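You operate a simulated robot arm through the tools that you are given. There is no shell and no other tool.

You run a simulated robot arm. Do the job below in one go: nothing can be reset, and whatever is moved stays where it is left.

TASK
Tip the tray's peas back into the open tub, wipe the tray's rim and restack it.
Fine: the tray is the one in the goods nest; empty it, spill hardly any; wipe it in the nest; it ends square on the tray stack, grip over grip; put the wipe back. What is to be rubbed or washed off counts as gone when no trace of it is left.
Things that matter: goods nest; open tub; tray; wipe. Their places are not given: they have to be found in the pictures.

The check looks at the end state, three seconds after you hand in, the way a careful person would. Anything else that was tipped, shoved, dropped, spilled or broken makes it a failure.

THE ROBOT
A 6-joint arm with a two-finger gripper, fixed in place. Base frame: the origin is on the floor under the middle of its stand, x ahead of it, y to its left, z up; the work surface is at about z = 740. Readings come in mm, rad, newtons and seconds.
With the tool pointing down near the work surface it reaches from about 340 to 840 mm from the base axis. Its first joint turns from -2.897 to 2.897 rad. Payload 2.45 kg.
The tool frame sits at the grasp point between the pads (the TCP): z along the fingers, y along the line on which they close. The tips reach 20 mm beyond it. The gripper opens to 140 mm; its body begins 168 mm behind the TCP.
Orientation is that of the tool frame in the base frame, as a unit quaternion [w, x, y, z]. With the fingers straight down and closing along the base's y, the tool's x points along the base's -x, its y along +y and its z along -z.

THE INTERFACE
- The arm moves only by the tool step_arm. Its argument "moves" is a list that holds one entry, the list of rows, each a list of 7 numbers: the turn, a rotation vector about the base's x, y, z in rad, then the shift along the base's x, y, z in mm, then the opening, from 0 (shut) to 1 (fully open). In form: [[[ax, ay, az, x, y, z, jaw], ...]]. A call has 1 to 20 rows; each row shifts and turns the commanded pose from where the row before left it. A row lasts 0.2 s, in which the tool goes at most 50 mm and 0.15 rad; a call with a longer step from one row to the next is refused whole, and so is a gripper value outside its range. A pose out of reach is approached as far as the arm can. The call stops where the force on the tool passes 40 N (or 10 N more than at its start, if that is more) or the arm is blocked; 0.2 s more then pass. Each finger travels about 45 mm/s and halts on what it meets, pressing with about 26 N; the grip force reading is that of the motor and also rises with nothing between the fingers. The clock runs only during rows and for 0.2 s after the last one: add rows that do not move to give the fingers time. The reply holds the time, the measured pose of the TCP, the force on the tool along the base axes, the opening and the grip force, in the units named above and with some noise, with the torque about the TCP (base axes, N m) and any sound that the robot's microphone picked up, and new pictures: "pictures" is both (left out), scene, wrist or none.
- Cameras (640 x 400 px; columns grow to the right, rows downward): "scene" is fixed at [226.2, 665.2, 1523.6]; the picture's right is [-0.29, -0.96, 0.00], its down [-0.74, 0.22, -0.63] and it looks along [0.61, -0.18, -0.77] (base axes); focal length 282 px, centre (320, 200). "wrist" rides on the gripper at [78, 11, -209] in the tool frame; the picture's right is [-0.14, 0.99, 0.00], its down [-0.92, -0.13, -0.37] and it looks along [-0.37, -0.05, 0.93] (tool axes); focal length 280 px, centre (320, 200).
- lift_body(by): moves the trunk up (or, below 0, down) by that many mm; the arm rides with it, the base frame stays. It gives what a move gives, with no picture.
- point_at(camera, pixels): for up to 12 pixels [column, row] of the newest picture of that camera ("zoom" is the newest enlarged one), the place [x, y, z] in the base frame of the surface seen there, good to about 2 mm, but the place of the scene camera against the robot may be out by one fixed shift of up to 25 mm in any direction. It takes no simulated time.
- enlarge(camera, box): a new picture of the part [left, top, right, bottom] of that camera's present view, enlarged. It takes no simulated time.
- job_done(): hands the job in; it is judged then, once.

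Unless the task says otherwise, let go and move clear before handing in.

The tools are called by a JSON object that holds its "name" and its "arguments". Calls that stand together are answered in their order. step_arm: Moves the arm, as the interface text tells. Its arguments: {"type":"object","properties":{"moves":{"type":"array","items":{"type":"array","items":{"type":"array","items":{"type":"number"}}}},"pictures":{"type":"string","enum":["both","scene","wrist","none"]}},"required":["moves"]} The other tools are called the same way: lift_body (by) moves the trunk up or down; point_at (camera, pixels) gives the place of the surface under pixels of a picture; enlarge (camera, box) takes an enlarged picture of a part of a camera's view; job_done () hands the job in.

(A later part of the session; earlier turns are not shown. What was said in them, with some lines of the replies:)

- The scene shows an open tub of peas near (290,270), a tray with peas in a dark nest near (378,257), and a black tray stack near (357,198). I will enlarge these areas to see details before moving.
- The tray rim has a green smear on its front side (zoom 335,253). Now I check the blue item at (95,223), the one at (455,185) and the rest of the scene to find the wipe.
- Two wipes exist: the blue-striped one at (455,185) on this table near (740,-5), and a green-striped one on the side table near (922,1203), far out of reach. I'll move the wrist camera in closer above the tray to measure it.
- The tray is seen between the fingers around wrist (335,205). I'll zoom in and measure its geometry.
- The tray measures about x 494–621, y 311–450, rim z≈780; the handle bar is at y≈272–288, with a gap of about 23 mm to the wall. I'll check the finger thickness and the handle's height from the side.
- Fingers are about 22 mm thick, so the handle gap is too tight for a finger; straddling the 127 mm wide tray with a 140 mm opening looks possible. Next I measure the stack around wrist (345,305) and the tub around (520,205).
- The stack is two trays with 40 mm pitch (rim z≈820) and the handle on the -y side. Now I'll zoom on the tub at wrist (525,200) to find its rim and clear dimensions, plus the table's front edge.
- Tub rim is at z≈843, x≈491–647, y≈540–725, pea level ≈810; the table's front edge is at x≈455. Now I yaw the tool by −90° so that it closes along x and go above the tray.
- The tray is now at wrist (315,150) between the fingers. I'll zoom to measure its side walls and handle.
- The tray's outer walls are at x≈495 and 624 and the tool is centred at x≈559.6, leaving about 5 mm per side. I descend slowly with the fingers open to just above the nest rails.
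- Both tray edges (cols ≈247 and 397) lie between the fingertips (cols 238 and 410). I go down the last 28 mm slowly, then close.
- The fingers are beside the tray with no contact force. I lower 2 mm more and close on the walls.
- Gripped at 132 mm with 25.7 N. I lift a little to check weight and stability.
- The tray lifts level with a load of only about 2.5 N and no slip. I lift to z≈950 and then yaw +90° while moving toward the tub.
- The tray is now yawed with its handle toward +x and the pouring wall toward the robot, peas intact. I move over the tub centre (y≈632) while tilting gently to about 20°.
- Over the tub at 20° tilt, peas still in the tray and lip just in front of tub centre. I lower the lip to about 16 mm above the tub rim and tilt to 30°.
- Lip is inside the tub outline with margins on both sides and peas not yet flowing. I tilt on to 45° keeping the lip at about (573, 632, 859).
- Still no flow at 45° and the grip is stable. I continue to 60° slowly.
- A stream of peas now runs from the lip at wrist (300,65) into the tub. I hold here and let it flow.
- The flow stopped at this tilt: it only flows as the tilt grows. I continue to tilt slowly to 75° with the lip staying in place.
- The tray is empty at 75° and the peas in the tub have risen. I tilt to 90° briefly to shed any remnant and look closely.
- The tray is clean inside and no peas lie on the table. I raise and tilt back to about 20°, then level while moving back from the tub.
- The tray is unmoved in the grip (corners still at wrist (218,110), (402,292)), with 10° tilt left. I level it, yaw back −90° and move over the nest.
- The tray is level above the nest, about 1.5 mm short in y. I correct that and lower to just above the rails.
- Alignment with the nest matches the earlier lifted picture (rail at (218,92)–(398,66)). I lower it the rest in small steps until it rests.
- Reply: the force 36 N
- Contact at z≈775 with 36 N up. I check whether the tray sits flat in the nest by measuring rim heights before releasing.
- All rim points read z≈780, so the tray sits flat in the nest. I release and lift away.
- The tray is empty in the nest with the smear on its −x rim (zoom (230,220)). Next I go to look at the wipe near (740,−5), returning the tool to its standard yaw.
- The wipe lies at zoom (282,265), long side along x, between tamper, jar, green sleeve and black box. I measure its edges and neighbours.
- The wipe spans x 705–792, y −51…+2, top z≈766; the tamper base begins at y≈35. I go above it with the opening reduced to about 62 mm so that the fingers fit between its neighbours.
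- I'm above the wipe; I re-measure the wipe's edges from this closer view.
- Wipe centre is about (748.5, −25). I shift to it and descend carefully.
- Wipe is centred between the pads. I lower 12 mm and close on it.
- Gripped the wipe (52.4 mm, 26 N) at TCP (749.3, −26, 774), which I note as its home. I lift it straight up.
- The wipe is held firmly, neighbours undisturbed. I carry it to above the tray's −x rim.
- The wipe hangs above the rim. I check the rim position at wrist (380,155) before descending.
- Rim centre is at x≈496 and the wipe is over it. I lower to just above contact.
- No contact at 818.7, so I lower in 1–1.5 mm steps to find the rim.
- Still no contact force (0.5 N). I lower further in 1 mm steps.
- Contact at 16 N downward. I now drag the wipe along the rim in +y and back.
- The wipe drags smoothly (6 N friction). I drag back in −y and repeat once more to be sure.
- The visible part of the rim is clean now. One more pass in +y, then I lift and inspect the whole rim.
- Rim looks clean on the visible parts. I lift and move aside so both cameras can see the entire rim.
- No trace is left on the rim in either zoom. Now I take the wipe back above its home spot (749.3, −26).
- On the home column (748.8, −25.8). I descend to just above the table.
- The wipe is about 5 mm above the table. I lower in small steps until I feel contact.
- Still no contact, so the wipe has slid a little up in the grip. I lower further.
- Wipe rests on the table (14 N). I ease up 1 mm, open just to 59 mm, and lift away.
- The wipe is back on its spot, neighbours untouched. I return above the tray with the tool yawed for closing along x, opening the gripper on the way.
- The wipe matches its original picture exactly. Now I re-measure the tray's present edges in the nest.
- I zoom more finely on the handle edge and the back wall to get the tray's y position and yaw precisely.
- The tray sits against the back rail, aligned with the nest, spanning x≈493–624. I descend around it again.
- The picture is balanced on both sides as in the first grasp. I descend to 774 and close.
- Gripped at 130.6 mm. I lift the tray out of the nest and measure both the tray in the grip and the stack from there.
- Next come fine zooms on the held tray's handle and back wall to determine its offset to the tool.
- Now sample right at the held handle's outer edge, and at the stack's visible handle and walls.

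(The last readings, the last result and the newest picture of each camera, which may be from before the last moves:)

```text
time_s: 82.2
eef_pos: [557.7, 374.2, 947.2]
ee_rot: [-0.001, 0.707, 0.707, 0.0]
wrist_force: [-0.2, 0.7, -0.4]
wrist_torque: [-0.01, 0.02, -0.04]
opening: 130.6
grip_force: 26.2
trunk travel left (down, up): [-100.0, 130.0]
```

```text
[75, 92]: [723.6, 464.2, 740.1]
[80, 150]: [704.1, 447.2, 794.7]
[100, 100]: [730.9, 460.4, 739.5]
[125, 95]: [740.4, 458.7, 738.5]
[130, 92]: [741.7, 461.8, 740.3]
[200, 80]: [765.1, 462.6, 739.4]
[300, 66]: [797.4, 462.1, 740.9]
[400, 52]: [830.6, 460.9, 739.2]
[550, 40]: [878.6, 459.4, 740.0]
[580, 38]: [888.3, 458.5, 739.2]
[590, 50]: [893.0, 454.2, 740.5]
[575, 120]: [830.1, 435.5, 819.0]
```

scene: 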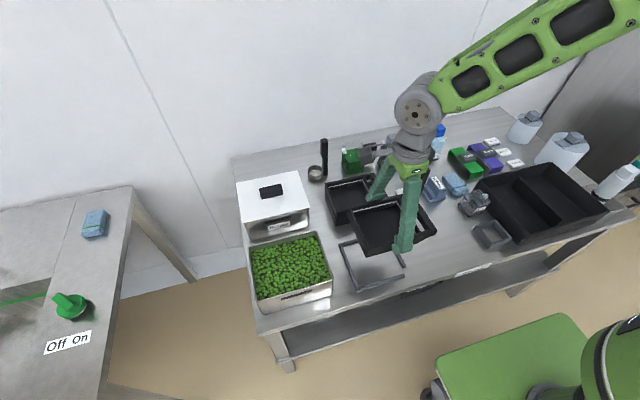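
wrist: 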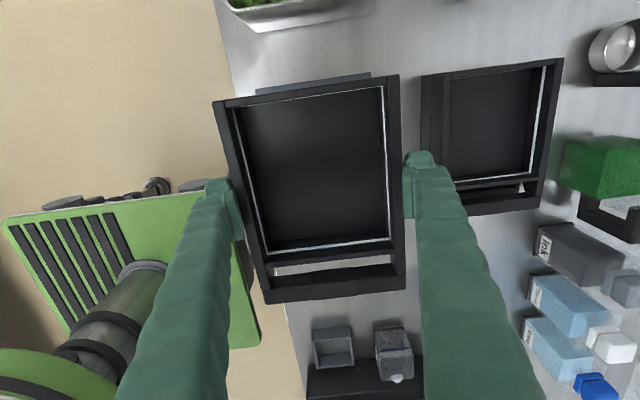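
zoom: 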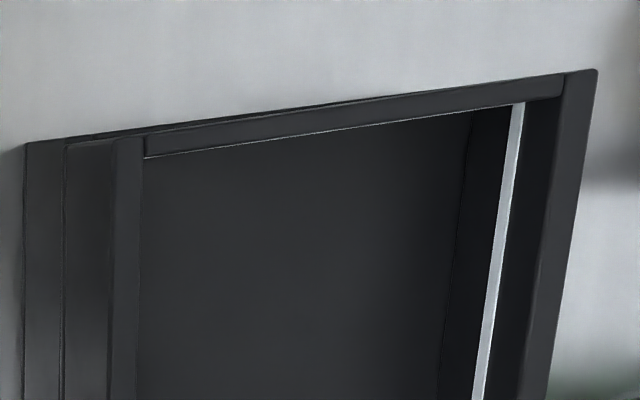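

{"name": "point_at", "arguments": {"camera": "zoom", "pixels": [[112, 200], [116, 200], [121, 200], [110, 300], [114, 300], [118, 300], [560, 220], [565, 210], [568, 190], [592, 80], [590, 75], [300, 118]]}}

{"name": "point_at", "arguments": {"camera": "zoom", "pixels": [[300, 114], [200, 128], [200, 124], [450, 94], [450, 91], [555, 290], [552, 300], [549, 320], [63, 250], [67, 250], [25, 250], [30, 250]]}}

```text
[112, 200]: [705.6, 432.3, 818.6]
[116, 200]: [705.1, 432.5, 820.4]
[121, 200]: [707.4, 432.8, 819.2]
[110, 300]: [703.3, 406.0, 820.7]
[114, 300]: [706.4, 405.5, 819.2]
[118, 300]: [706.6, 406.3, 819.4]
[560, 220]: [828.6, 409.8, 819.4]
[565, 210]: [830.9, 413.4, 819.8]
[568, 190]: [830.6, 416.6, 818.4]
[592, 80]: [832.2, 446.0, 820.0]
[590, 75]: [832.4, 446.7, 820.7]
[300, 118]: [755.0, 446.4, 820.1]
```

```text
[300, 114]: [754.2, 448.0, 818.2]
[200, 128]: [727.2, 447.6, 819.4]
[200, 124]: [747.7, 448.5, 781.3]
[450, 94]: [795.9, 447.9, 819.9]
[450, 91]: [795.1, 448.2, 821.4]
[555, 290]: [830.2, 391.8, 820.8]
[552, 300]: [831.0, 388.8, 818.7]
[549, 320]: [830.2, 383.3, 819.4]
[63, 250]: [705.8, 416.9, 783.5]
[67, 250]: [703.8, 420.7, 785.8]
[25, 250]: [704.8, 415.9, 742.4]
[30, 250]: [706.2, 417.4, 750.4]
```

The stack's top tray spans x≈703.5–833, y≈270.5–448.5. I check the held tray's walls once more and the green jug's clearance near the far finger.

{"name": "enlarge", "arguments": {"camera": "wrist", "box": [205, 65, 415, 205]}}

{"name": "point_at", "arguments": {"camera": "zoom", "pixels": [[28, 100], [32, 100], [36, 100], [44, 150], [48, 150], [100, 90], [100, 85], [300, 57], [300, 53], [500, 27], [592, 100], [588, 100]]}}

{"name": "point_at", "arguments": {"camera": "wrist", "pixels": [[570, 150], [565, 180], [600, 150], [600, 165], [630, 150], [600, 200], [620, 30], [600, 75], [560, 160], [575, 140], [634, 185], [590, 190]]}}

```text
2.86 times, centred on (310, 135) of wrist
```

zoom: 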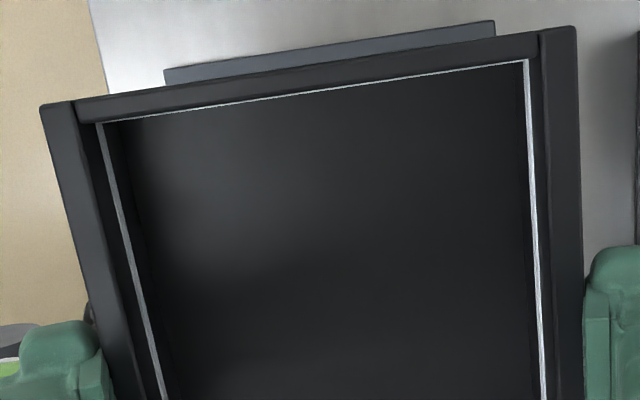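

```text
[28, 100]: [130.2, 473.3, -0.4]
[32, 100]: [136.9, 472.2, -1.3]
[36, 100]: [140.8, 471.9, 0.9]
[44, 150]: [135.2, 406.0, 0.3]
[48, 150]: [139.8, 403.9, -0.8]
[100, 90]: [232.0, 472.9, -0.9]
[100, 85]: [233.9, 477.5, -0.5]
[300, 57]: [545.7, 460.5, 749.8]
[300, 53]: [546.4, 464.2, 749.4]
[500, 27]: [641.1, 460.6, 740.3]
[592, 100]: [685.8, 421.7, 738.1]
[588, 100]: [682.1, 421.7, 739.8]
```

```text
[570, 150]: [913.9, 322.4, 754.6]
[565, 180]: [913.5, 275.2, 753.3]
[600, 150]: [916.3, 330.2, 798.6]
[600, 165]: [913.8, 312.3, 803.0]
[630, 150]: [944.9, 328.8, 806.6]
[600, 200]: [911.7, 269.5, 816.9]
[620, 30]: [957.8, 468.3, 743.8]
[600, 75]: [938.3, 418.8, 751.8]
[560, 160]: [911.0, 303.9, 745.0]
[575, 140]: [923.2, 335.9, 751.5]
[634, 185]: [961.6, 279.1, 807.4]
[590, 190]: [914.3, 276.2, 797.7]
```

{"name": "point_at", "arguments": {"camera": "zoom", "pixels": [[46, 115], [60, 180], [75, 250], [577, 100], [577, 60], [580, 200], [200, 88], [200, 85], [350, 65], [350, 62], [520, 38], [100, 104]]}}

```text
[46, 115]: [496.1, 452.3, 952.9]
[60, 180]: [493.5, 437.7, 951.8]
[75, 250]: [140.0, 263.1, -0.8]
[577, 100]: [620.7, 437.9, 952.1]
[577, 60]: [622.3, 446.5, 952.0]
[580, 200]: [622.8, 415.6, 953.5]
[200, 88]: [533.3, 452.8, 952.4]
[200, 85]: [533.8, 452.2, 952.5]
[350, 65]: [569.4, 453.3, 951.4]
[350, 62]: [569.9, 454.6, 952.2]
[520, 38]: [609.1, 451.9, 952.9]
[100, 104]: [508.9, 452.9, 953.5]
```

Held tray: x 493.5–623.3, y 277–454.3; the needed displacement to the stack is about (+210, −6). I move there at height.

{"name": "step_arm", "arguments": {"moves": [[[0, 0, 0, 15, 0, 0, 0.8], [0, 0, 0, 30, -1, 0, 0.8], [0, 0, 0, 35, -1, 0, 0.8], [0, 0, 0, 35, -1, 0, 0.8], [0, 0, 0, 35, -1, 0, 0.8], [0, 0, 0, 30, -1.2, 0, 0.8], [0, 0, 0, 20, -1, 0, 0.8], [0, 0, 0, 10, 0, 0, 0.8], [0, 0, 0, 0, 0, -20, 0.8], [0, 0, 0, 0, 0, -25, 0.8], [0, 0, 0, 0, 0, -15, 0.8], [0, 0, 0, 0, 0, 0, 0.8], [0, 0, 0, 0, 0, 0, 0.8]]]}}

{"name": "enlarge", "arguments": {"camera": "scene", "box": [305, 150, 425, 240]}}

{"name": "enlarge", "arguments": {"camera": "wrist", "box": [190, 60, 450, 320]}}

```text
time_s: 85.0
eef_pos: [767.9, 367.8, 888.2]
ee_rot: [-0.001, 0.707, 0.708, 0.001]
wrist_force: [-1.3, -0.4, -1.7]
wrist_torque: [0.0, 0.05, 0.01]
opening: 130.3
grip_force: 26.0
trunk travel left (down, up): [-100.0, 130.0]
```

scene: 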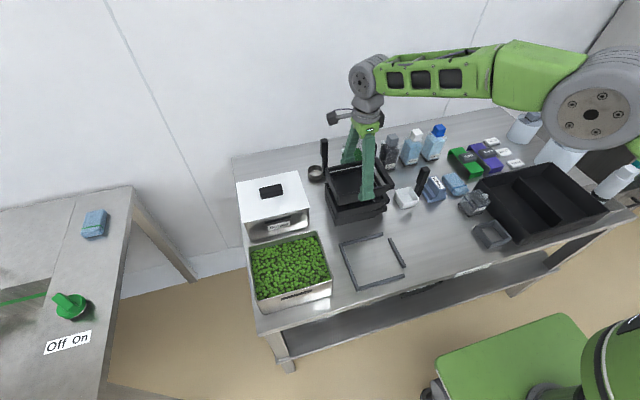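
wrist: 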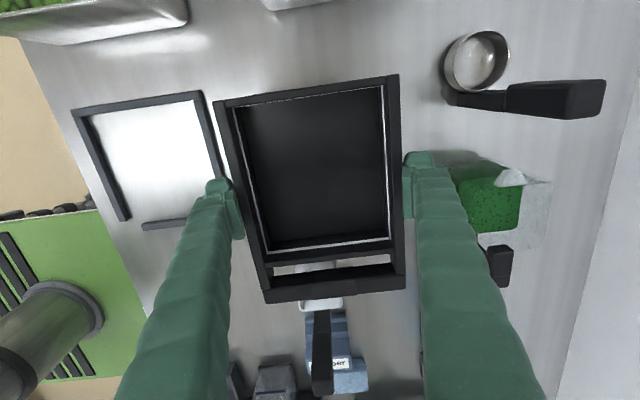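

```text
4.44 times, centred on (365, 195) of scene
```

zoom: 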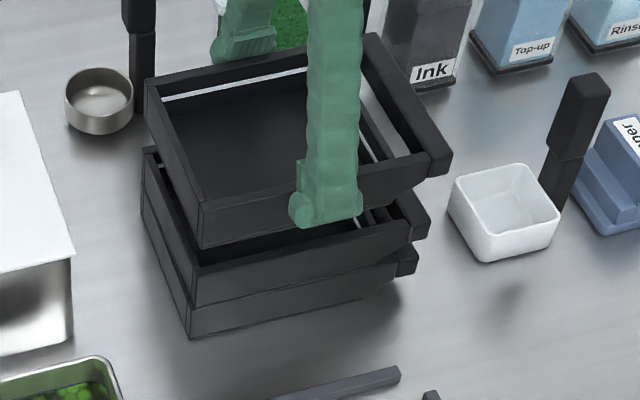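

```text
1.54 times, centred on (320, 190) of wrist
```

zoom: 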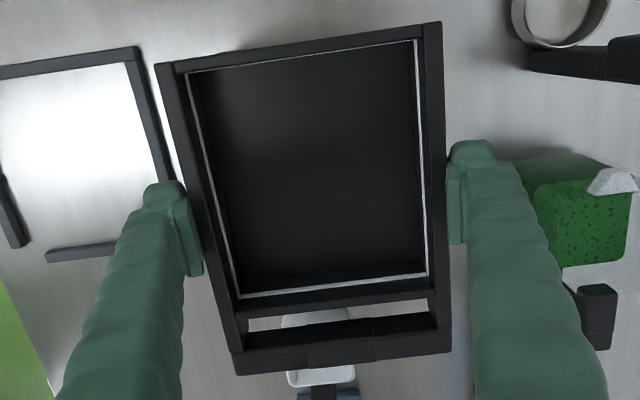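

The tray hovers squarely above the stack. I compare corresponding corners of the held tray and the stack in the scene zoom (any camera shift cancels).

{"name": "enlarge", "arguments": {"camera": "scene", "box": [325, 150, 395, 235]}}

```text
4.71 times, centred on (360, 192) of scene
```

zoom: 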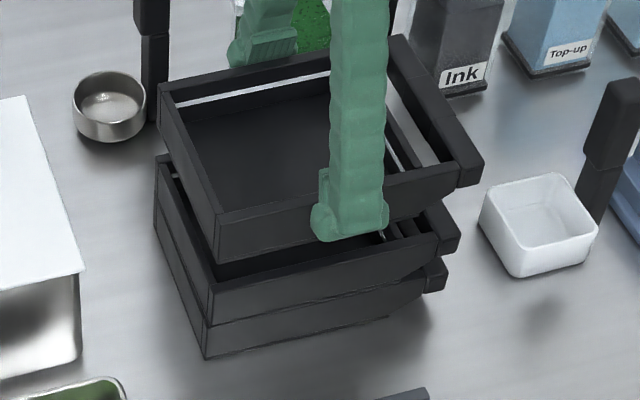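

{"name": "point_at", "arguments": {"camera": "zoom", "pixels": [[222, 214], [220, 225], [212, 290], [210, 300], [475, 162], [473, 172], [449, 230], [448, 242], [190, 155], [187, 235], [280, 230], [300, 290]]}}

{"name": "point_at", "arguments": {"camera": "zoom", "pixels": [[270, 208], [280, 282], [470, 150], [444, 222], [165, 95], [163, 165], [260, 240], [260, 300], [480, 165], [456, 240], [240, 340], [439, 280]]}}

```text
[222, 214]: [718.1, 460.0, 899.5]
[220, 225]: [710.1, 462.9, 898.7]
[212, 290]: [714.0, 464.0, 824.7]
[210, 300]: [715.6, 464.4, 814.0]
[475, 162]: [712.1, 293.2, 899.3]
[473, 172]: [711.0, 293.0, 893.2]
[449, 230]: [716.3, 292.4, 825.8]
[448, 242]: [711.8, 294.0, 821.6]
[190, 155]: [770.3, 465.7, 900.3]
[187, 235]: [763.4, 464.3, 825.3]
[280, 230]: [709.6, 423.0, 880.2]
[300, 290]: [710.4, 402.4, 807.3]
```

```text
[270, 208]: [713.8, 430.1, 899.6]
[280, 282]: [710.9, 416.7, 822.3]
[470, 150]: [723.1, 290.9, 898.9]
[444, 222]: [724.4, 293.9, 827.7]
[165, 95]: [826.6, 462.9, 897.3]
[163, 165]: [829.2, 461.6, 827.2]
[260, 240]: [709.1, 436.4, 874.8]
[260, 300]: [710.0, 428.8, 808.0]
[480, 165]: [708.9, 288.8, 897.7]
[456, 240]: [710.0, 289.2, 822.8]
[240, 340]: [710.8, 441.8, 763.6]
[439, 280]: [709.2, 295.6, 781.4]
```

Front faces agree within about 1 mm (709.4 vs 710.3). I lower toward the stack.

{"name": "step_arm", "arguments": {"moves": [[[0, 0, 0, 0.7, 0, -12, 0.8], [0, 0, 0, 0, 0, -10, 0.8], [0, 0, 0, 0, 0, -6, 0.8], [0, 0, 0, 0, 0, 0, 0.8]]]}}

{"name": "enlarge", "arguments": {"camera": "scene", "box": [325, 150, 395, 235]}}

```text
time_s: 86.0
eef_pos: [768.4, 368.5, 861.0]
ee_rot: [0.0, 0.707, 0.708, 0.0]
wrist_force: [0.0, 0.1, -1.3]
wrist_torque: [0.03, -0.01, 0.03]
opening: 129.8
grip_force: 26.3
trunk travel left (down, up): [-100.0, 130.0]
```

scene: 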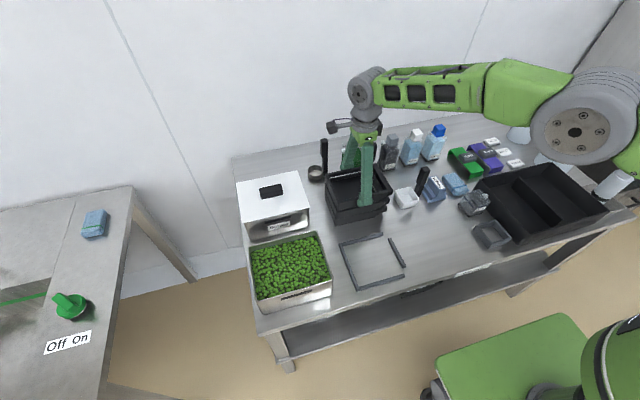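
wrist: 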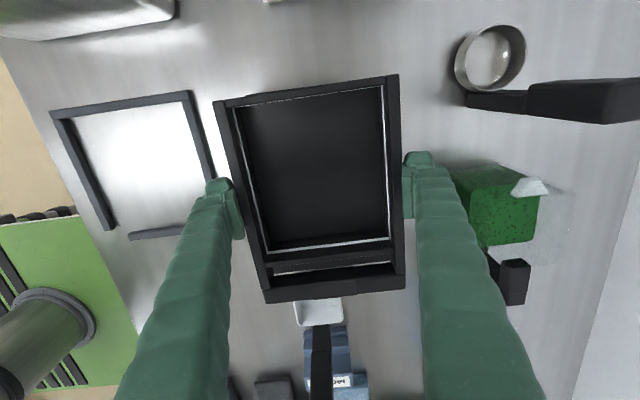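

```text
4.71 times, centred on (360, 192) of scene
```

zoom: 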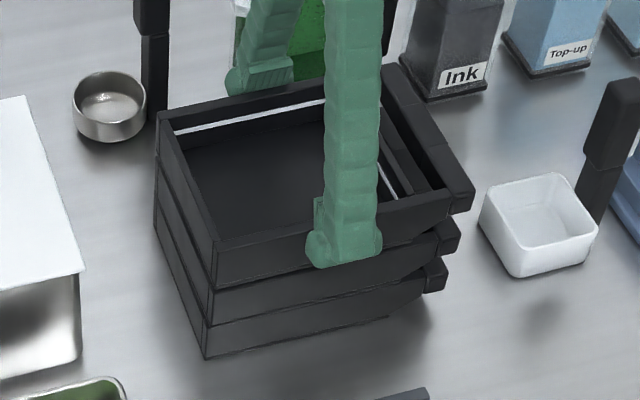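

Well aligned, about 6–8 mm above. I lower in small steps to contact.

{"name": "step_arm", "arguments": {"moves": [[[0, 0, 0, 0, 0, -2, 0.8], [0, 0, 0, 0, 0, -2, 0.8], [0, 0, 0, 0, 0, -1, 0.8], [0, 0, 0, 0, 0, 0, 0.8]]], "pictures": "none"}}

{"name": "step_arm", "arguments": {"moves": [[[0, 0, 0, 0, 0, -1, 0.8], [0, 0, 0, 0, 0, 0, 0.8]]], "pictures": "none"}}

```text
time_s: 87.0
eef_pos: [768.8, 369.5, 856.2]
ee_rot: [-0.001, 0.706, 0.708, 0.0]
wrist_force: [0.2, 0.0, -0.8]
wrist_torque: [0.0, 0.01, 0.0]
opening: 129.9
grip_force: 25.6
trunk travel left (down, up): [-100.0, 130.0]
```

```text
time_s: 87.6
eef_pos: [769.9, 367.9, 854.5]
ee_rot: [0.0, 0.706, 0.708, 0.0]
wrist_force: [-0.5, -0.7, 4.2]
wrist_torque: [0.01, -0.16, 0.02]
opening: 130.0
grip_force: 25.9
trunk travel left (down, up): [-100.0, 130.0]
```

Contact begins at z≈854.5 (4 N). I press 0.7 mm more and check the seat in the pictures.

{"name": "step_arm", "arguments": {"moves": [[[0, 0, 0, 0, 0, -0.7, 0.8], [0, 0, 0, 0, 0, 0, 0.8]]]}}

{"name": "enlarge", "arguments": {"camera": "scene", "box": [325, 150, 395, 235]}}

{"name": "point_at", "arguments": {"camera": "wrist", "pixels": [[225, 110], [300, 93], [390, 82], [393, 150], [397, 250], [275, 298], [330, 290], [400, 282], [250, 240], [232, 150]]}}

```text
time_s: 88.2
eef_pos: [769.5, 368.2, 855.5]
ee_rot: [0.0, 0.707, 0.707, 0.001]
wrist_force: [-0.4, -0.7, 9.1]
wrist_torque: [-0.16, 0.03, 0.05]
opening: 129.8
grip_force: 26.3
trunk travel left (down, up): [-100.0, 130.0]
```

scene: 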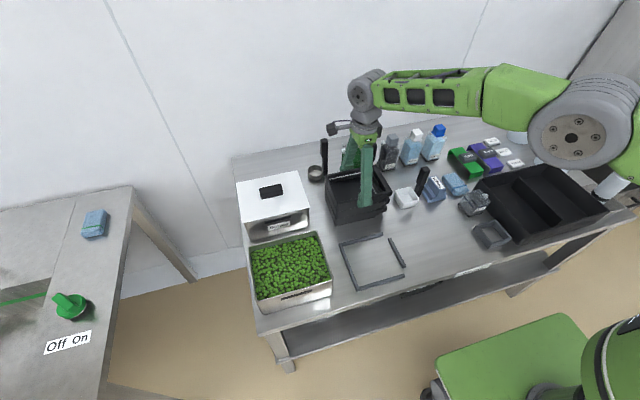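
wrist: 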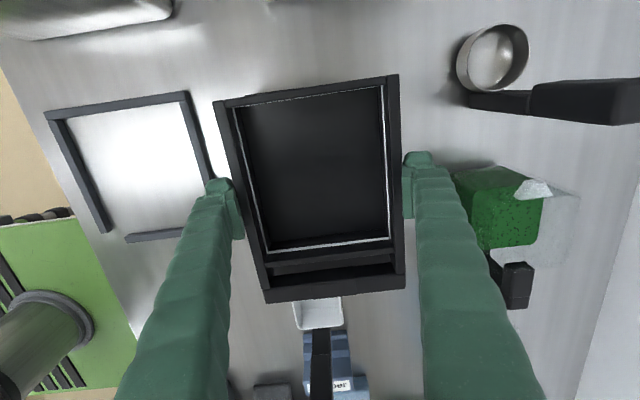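

```text
4.71 times, centred on (360, 192) of scene
```

zoom: 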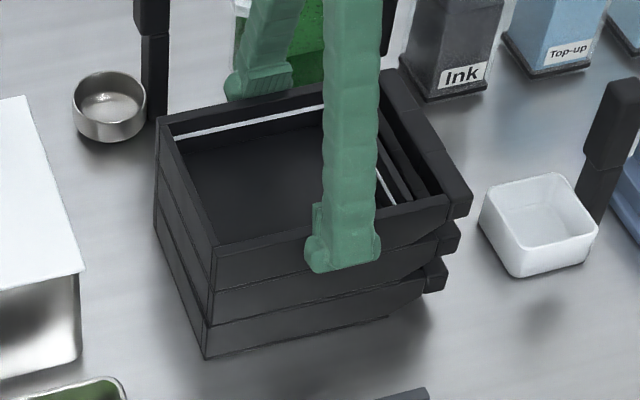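

```text
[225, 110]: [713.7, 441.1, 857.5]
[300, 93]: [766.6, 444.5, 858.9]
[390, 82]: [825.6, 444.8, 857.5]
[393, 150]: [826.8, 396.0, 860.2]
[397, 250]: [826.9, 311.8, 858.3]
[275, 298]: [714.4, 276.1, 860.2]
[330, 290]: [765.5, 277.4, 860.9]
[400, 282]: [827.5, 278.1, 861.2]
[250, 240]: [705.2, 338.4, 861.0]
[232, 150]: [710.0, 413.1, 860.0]
```

Rim reads 858–861 everywhere: seated flat and square. I ease off and open.

{"name": "step_arm", "arguments": {"moves": [[[0, 0, 0, 0, 0, 0.7, 0.8], [0, 0, 0, 0, 0, 0, 0.96], [0, 0, 0, 0, 0, 0, 1], [0, 0, 0, 0, 0, 0, 1], [0, 0, 0, 0, 0, 0, 1]]]}}

{"name": "enlarge", "arguments": {"camera": "scene", "box": [325, 150, 395, 235]}}

{"name": "enlarge", "arguments": {"camera": "wrist", "box": [200, 60, 440, 310]}}

```text
time_s: 89.4
eef_pos: [768.7, 369.5, 855.6]
ee_rot: [-0.001, 0.707, 0.708, 0.0]
wrist_force: [-0.4, 0.5, 0.3]
wrist_torque: [0.02, -0.04, -0.01]
opening: 139.9
grip_force: 0.1
trunk travel left (down, up): [-100.0, 130.0]
```

scene: 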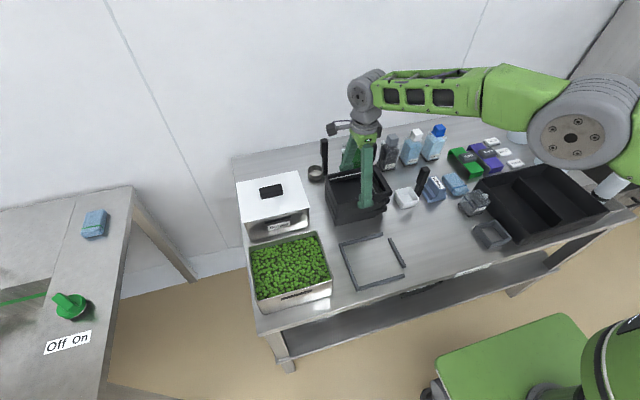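
wrist: 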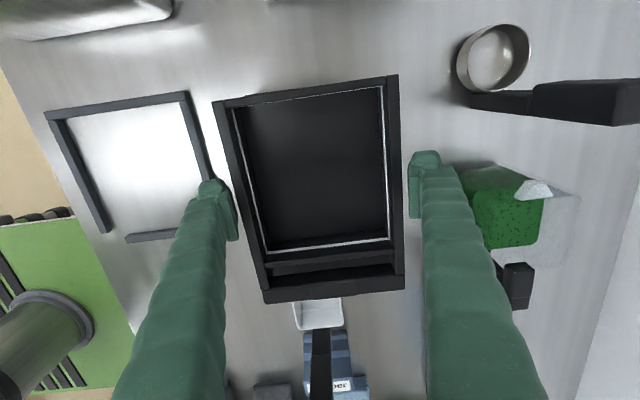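

```text
4.71 times, centred on (360, 192) of scene
```

zoom: 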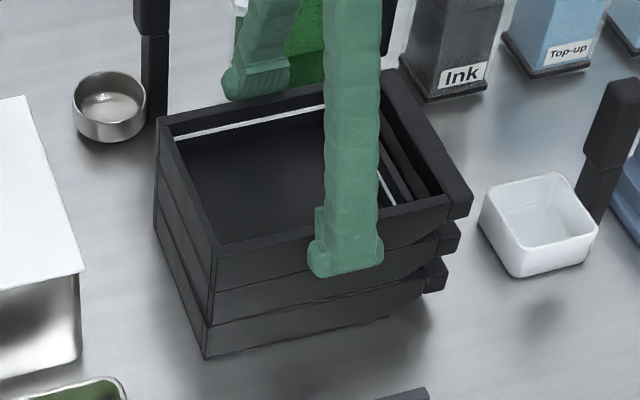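

```text
1.60 times, centred on (320, 185) of wrist
```

zoom: 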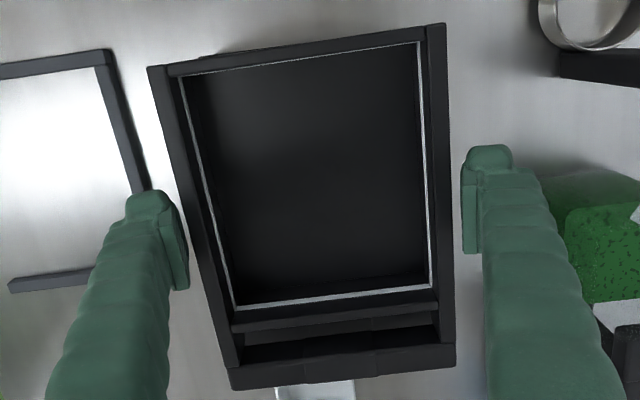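

Released and the tray stayed put. I rise straight up and move clear, then inspect everything.

{"name": "step_arm", "arguments": {"moves": [[[0, 0, 0, 0, 0, 10, 1], [0, 0, 0, 0, 0, 25, 1], [0, 0, 0, 0, 0, 40, 1], [0, 0, 0, 0, 0, 45, 1], [0, 0, 0, 0, 0, 45, 1], [0, 0, 0, -30, -25, 20, 1], [0, 0, 0, -30, -35, 0, 1], [0, 0, 0, -30, -35, 0, 1], [0, 0, 0, -30, -35, 0, 1], [0, 0, 0, -30, -35, 0, 1], [0, 0, 0, -30, -35, 0, 1], [0, 0, 0, -20, -20, 0, 1], [0, 0, 0, 0, 0, 0, 1]]]}}

{"name": "enlarge", "arguments": {"camera": "scene", "box": [305, 145, 425, 240]}}

{"name": "enlarge", "arguments": {"camera": "scene", "box": [230, 210, 430, 350]}}

{"name": "enlarge", "arguments": {"camera": "scene", "box": [400, 100, 640, 260]}}

```text
time_s: 92.2
eef_pos: [568.9, 149.0, 1040.8]
ee_rot: [-0.001, 0.707, 0.707, 0.001]
wrist_force: [0.1, -0.3, -0.3]
wrist_torque: [0.0, -0.03, 0.0]
opening: 140.1
grip_force: 0.0
trunk travel left (down, up): [-100.0, 130.0]
```

scene: 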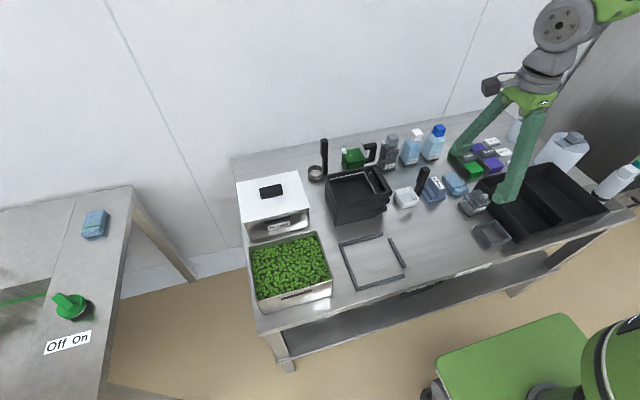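
wrist: 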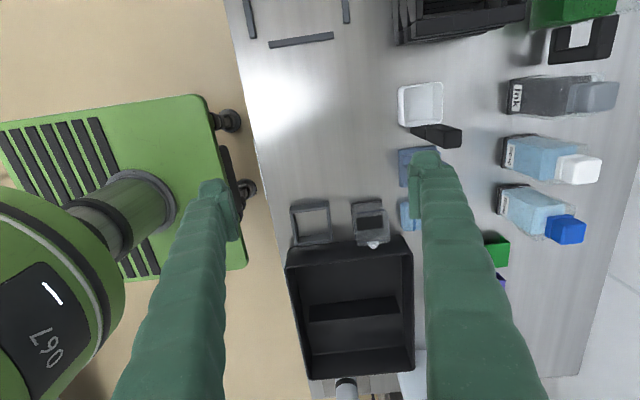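

```text
4.21 times, centred on (365, 192) of scene
```

zoom: 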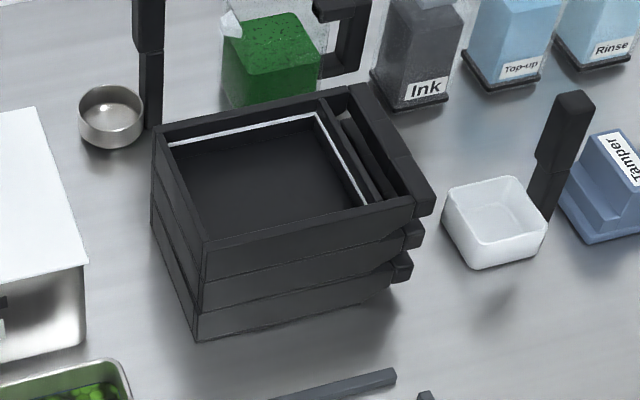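

```text
2.86 times, centred on (330, 280) of scene
```

zoom: 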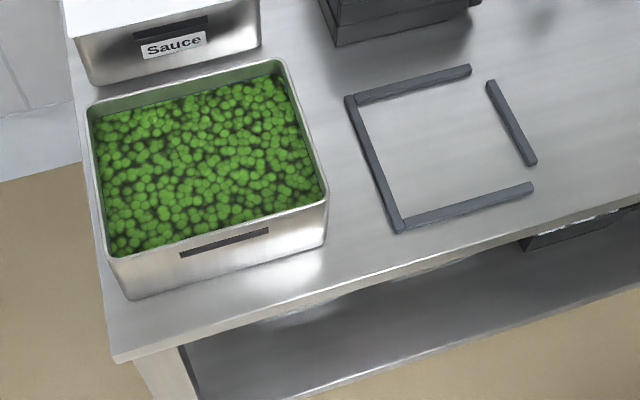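

```text
2.50 times, centred on (520, 180) of scene
```

zoom: 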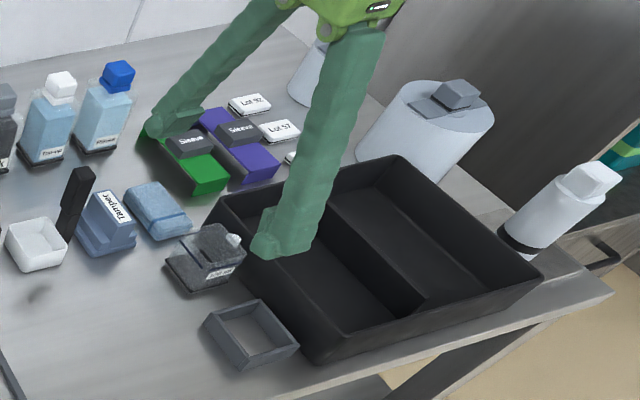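

Everything looks in order: three trays stacked grip over grip, rim clean, peas in the tub, no spill, wipe in place. I do one last numerical check of the stack's alignment.

{"name": "enlarge", "arguments": {"camera": "scene", "box": [325, 155, 395, 230]}}

{"name": "point_at", "arguments": {"camera": "scene", "pixels": [[360, 206], [360, 213], [360, 222], [370, 203], [370, 211], [370, 219], [346, 185], [345, 195], [345, 204], [406, 195], [404, 202], [401, 209]]}}

```text
5.33 times, centred on (360, 192) of scene
```

zoom: 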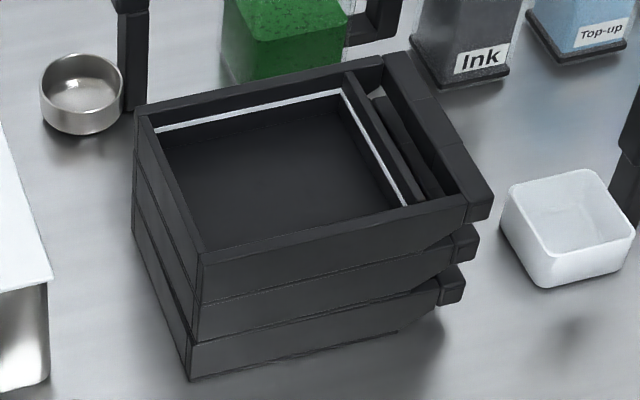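

```text
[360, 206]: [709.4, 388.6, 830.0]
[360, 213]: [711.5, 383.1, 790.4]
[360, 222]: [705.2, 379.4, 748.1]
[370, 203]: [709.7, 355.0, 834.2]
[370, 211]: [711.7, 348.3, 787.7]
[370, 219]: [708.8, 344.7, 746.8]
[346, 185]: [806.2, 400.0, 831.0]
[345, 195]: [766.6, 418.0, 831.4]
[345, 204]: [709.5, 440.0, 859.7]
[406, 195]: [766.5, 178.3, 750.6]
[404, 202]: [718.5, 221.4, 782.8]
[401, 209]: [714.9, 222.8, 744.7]
```

{"name": "point_at", "arguments": {"camera": "zoom", "pixels": [[480, 190], [482, 210], [462, 247], [450, 290], [160, 195], [160, 235], [160, 285], [485, 205], [470, 248], [456, 288], [190, 245], [185, 290]]}}

```text
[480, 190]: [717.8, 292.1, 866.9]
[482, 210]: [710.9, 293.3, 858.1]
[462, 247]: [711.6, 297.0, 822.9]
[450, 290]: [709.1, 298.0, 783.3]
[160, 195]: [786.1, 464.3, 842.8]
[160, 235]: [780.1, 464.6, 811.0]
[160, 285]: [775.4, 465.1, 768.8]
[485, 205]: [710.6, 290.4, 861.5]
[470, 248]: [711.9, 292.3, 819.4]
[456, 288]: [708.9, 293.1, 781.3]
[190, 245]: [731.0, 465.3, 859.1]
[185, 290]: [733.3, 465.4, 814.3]
```

The three trays' faces agree within about 1–2 mm (y 464.3 / 464.6 / 465.1; x 709.5 / 711.6 / 708), handles lined up, and the arm is clear. I hand the job in.

{"name": "job_done", "arguments": {}}

```text
The job is handed in.
```

The job is done and handed in, and the last pictures show everything in place.

- **Peas:** they were tipped into the open tub. The tray came back empty, and I saw no peas on the table.
- **Rim:** I wiped the green smear off with the tray in the goods nest. No trace showed in either camera afterwards.
- **Wipe:** I used the blue-striped wipe, as the green-striped one on the side table is out of reach. It is back in its original spot between the tamper and the jar.
- **Tray:** it sits on top of the stack, grip over grip. Its measured faces line up with the two trays below to within about 2 mm.

Nothing else appears to have been moved. The gripper is open and clear of the table.
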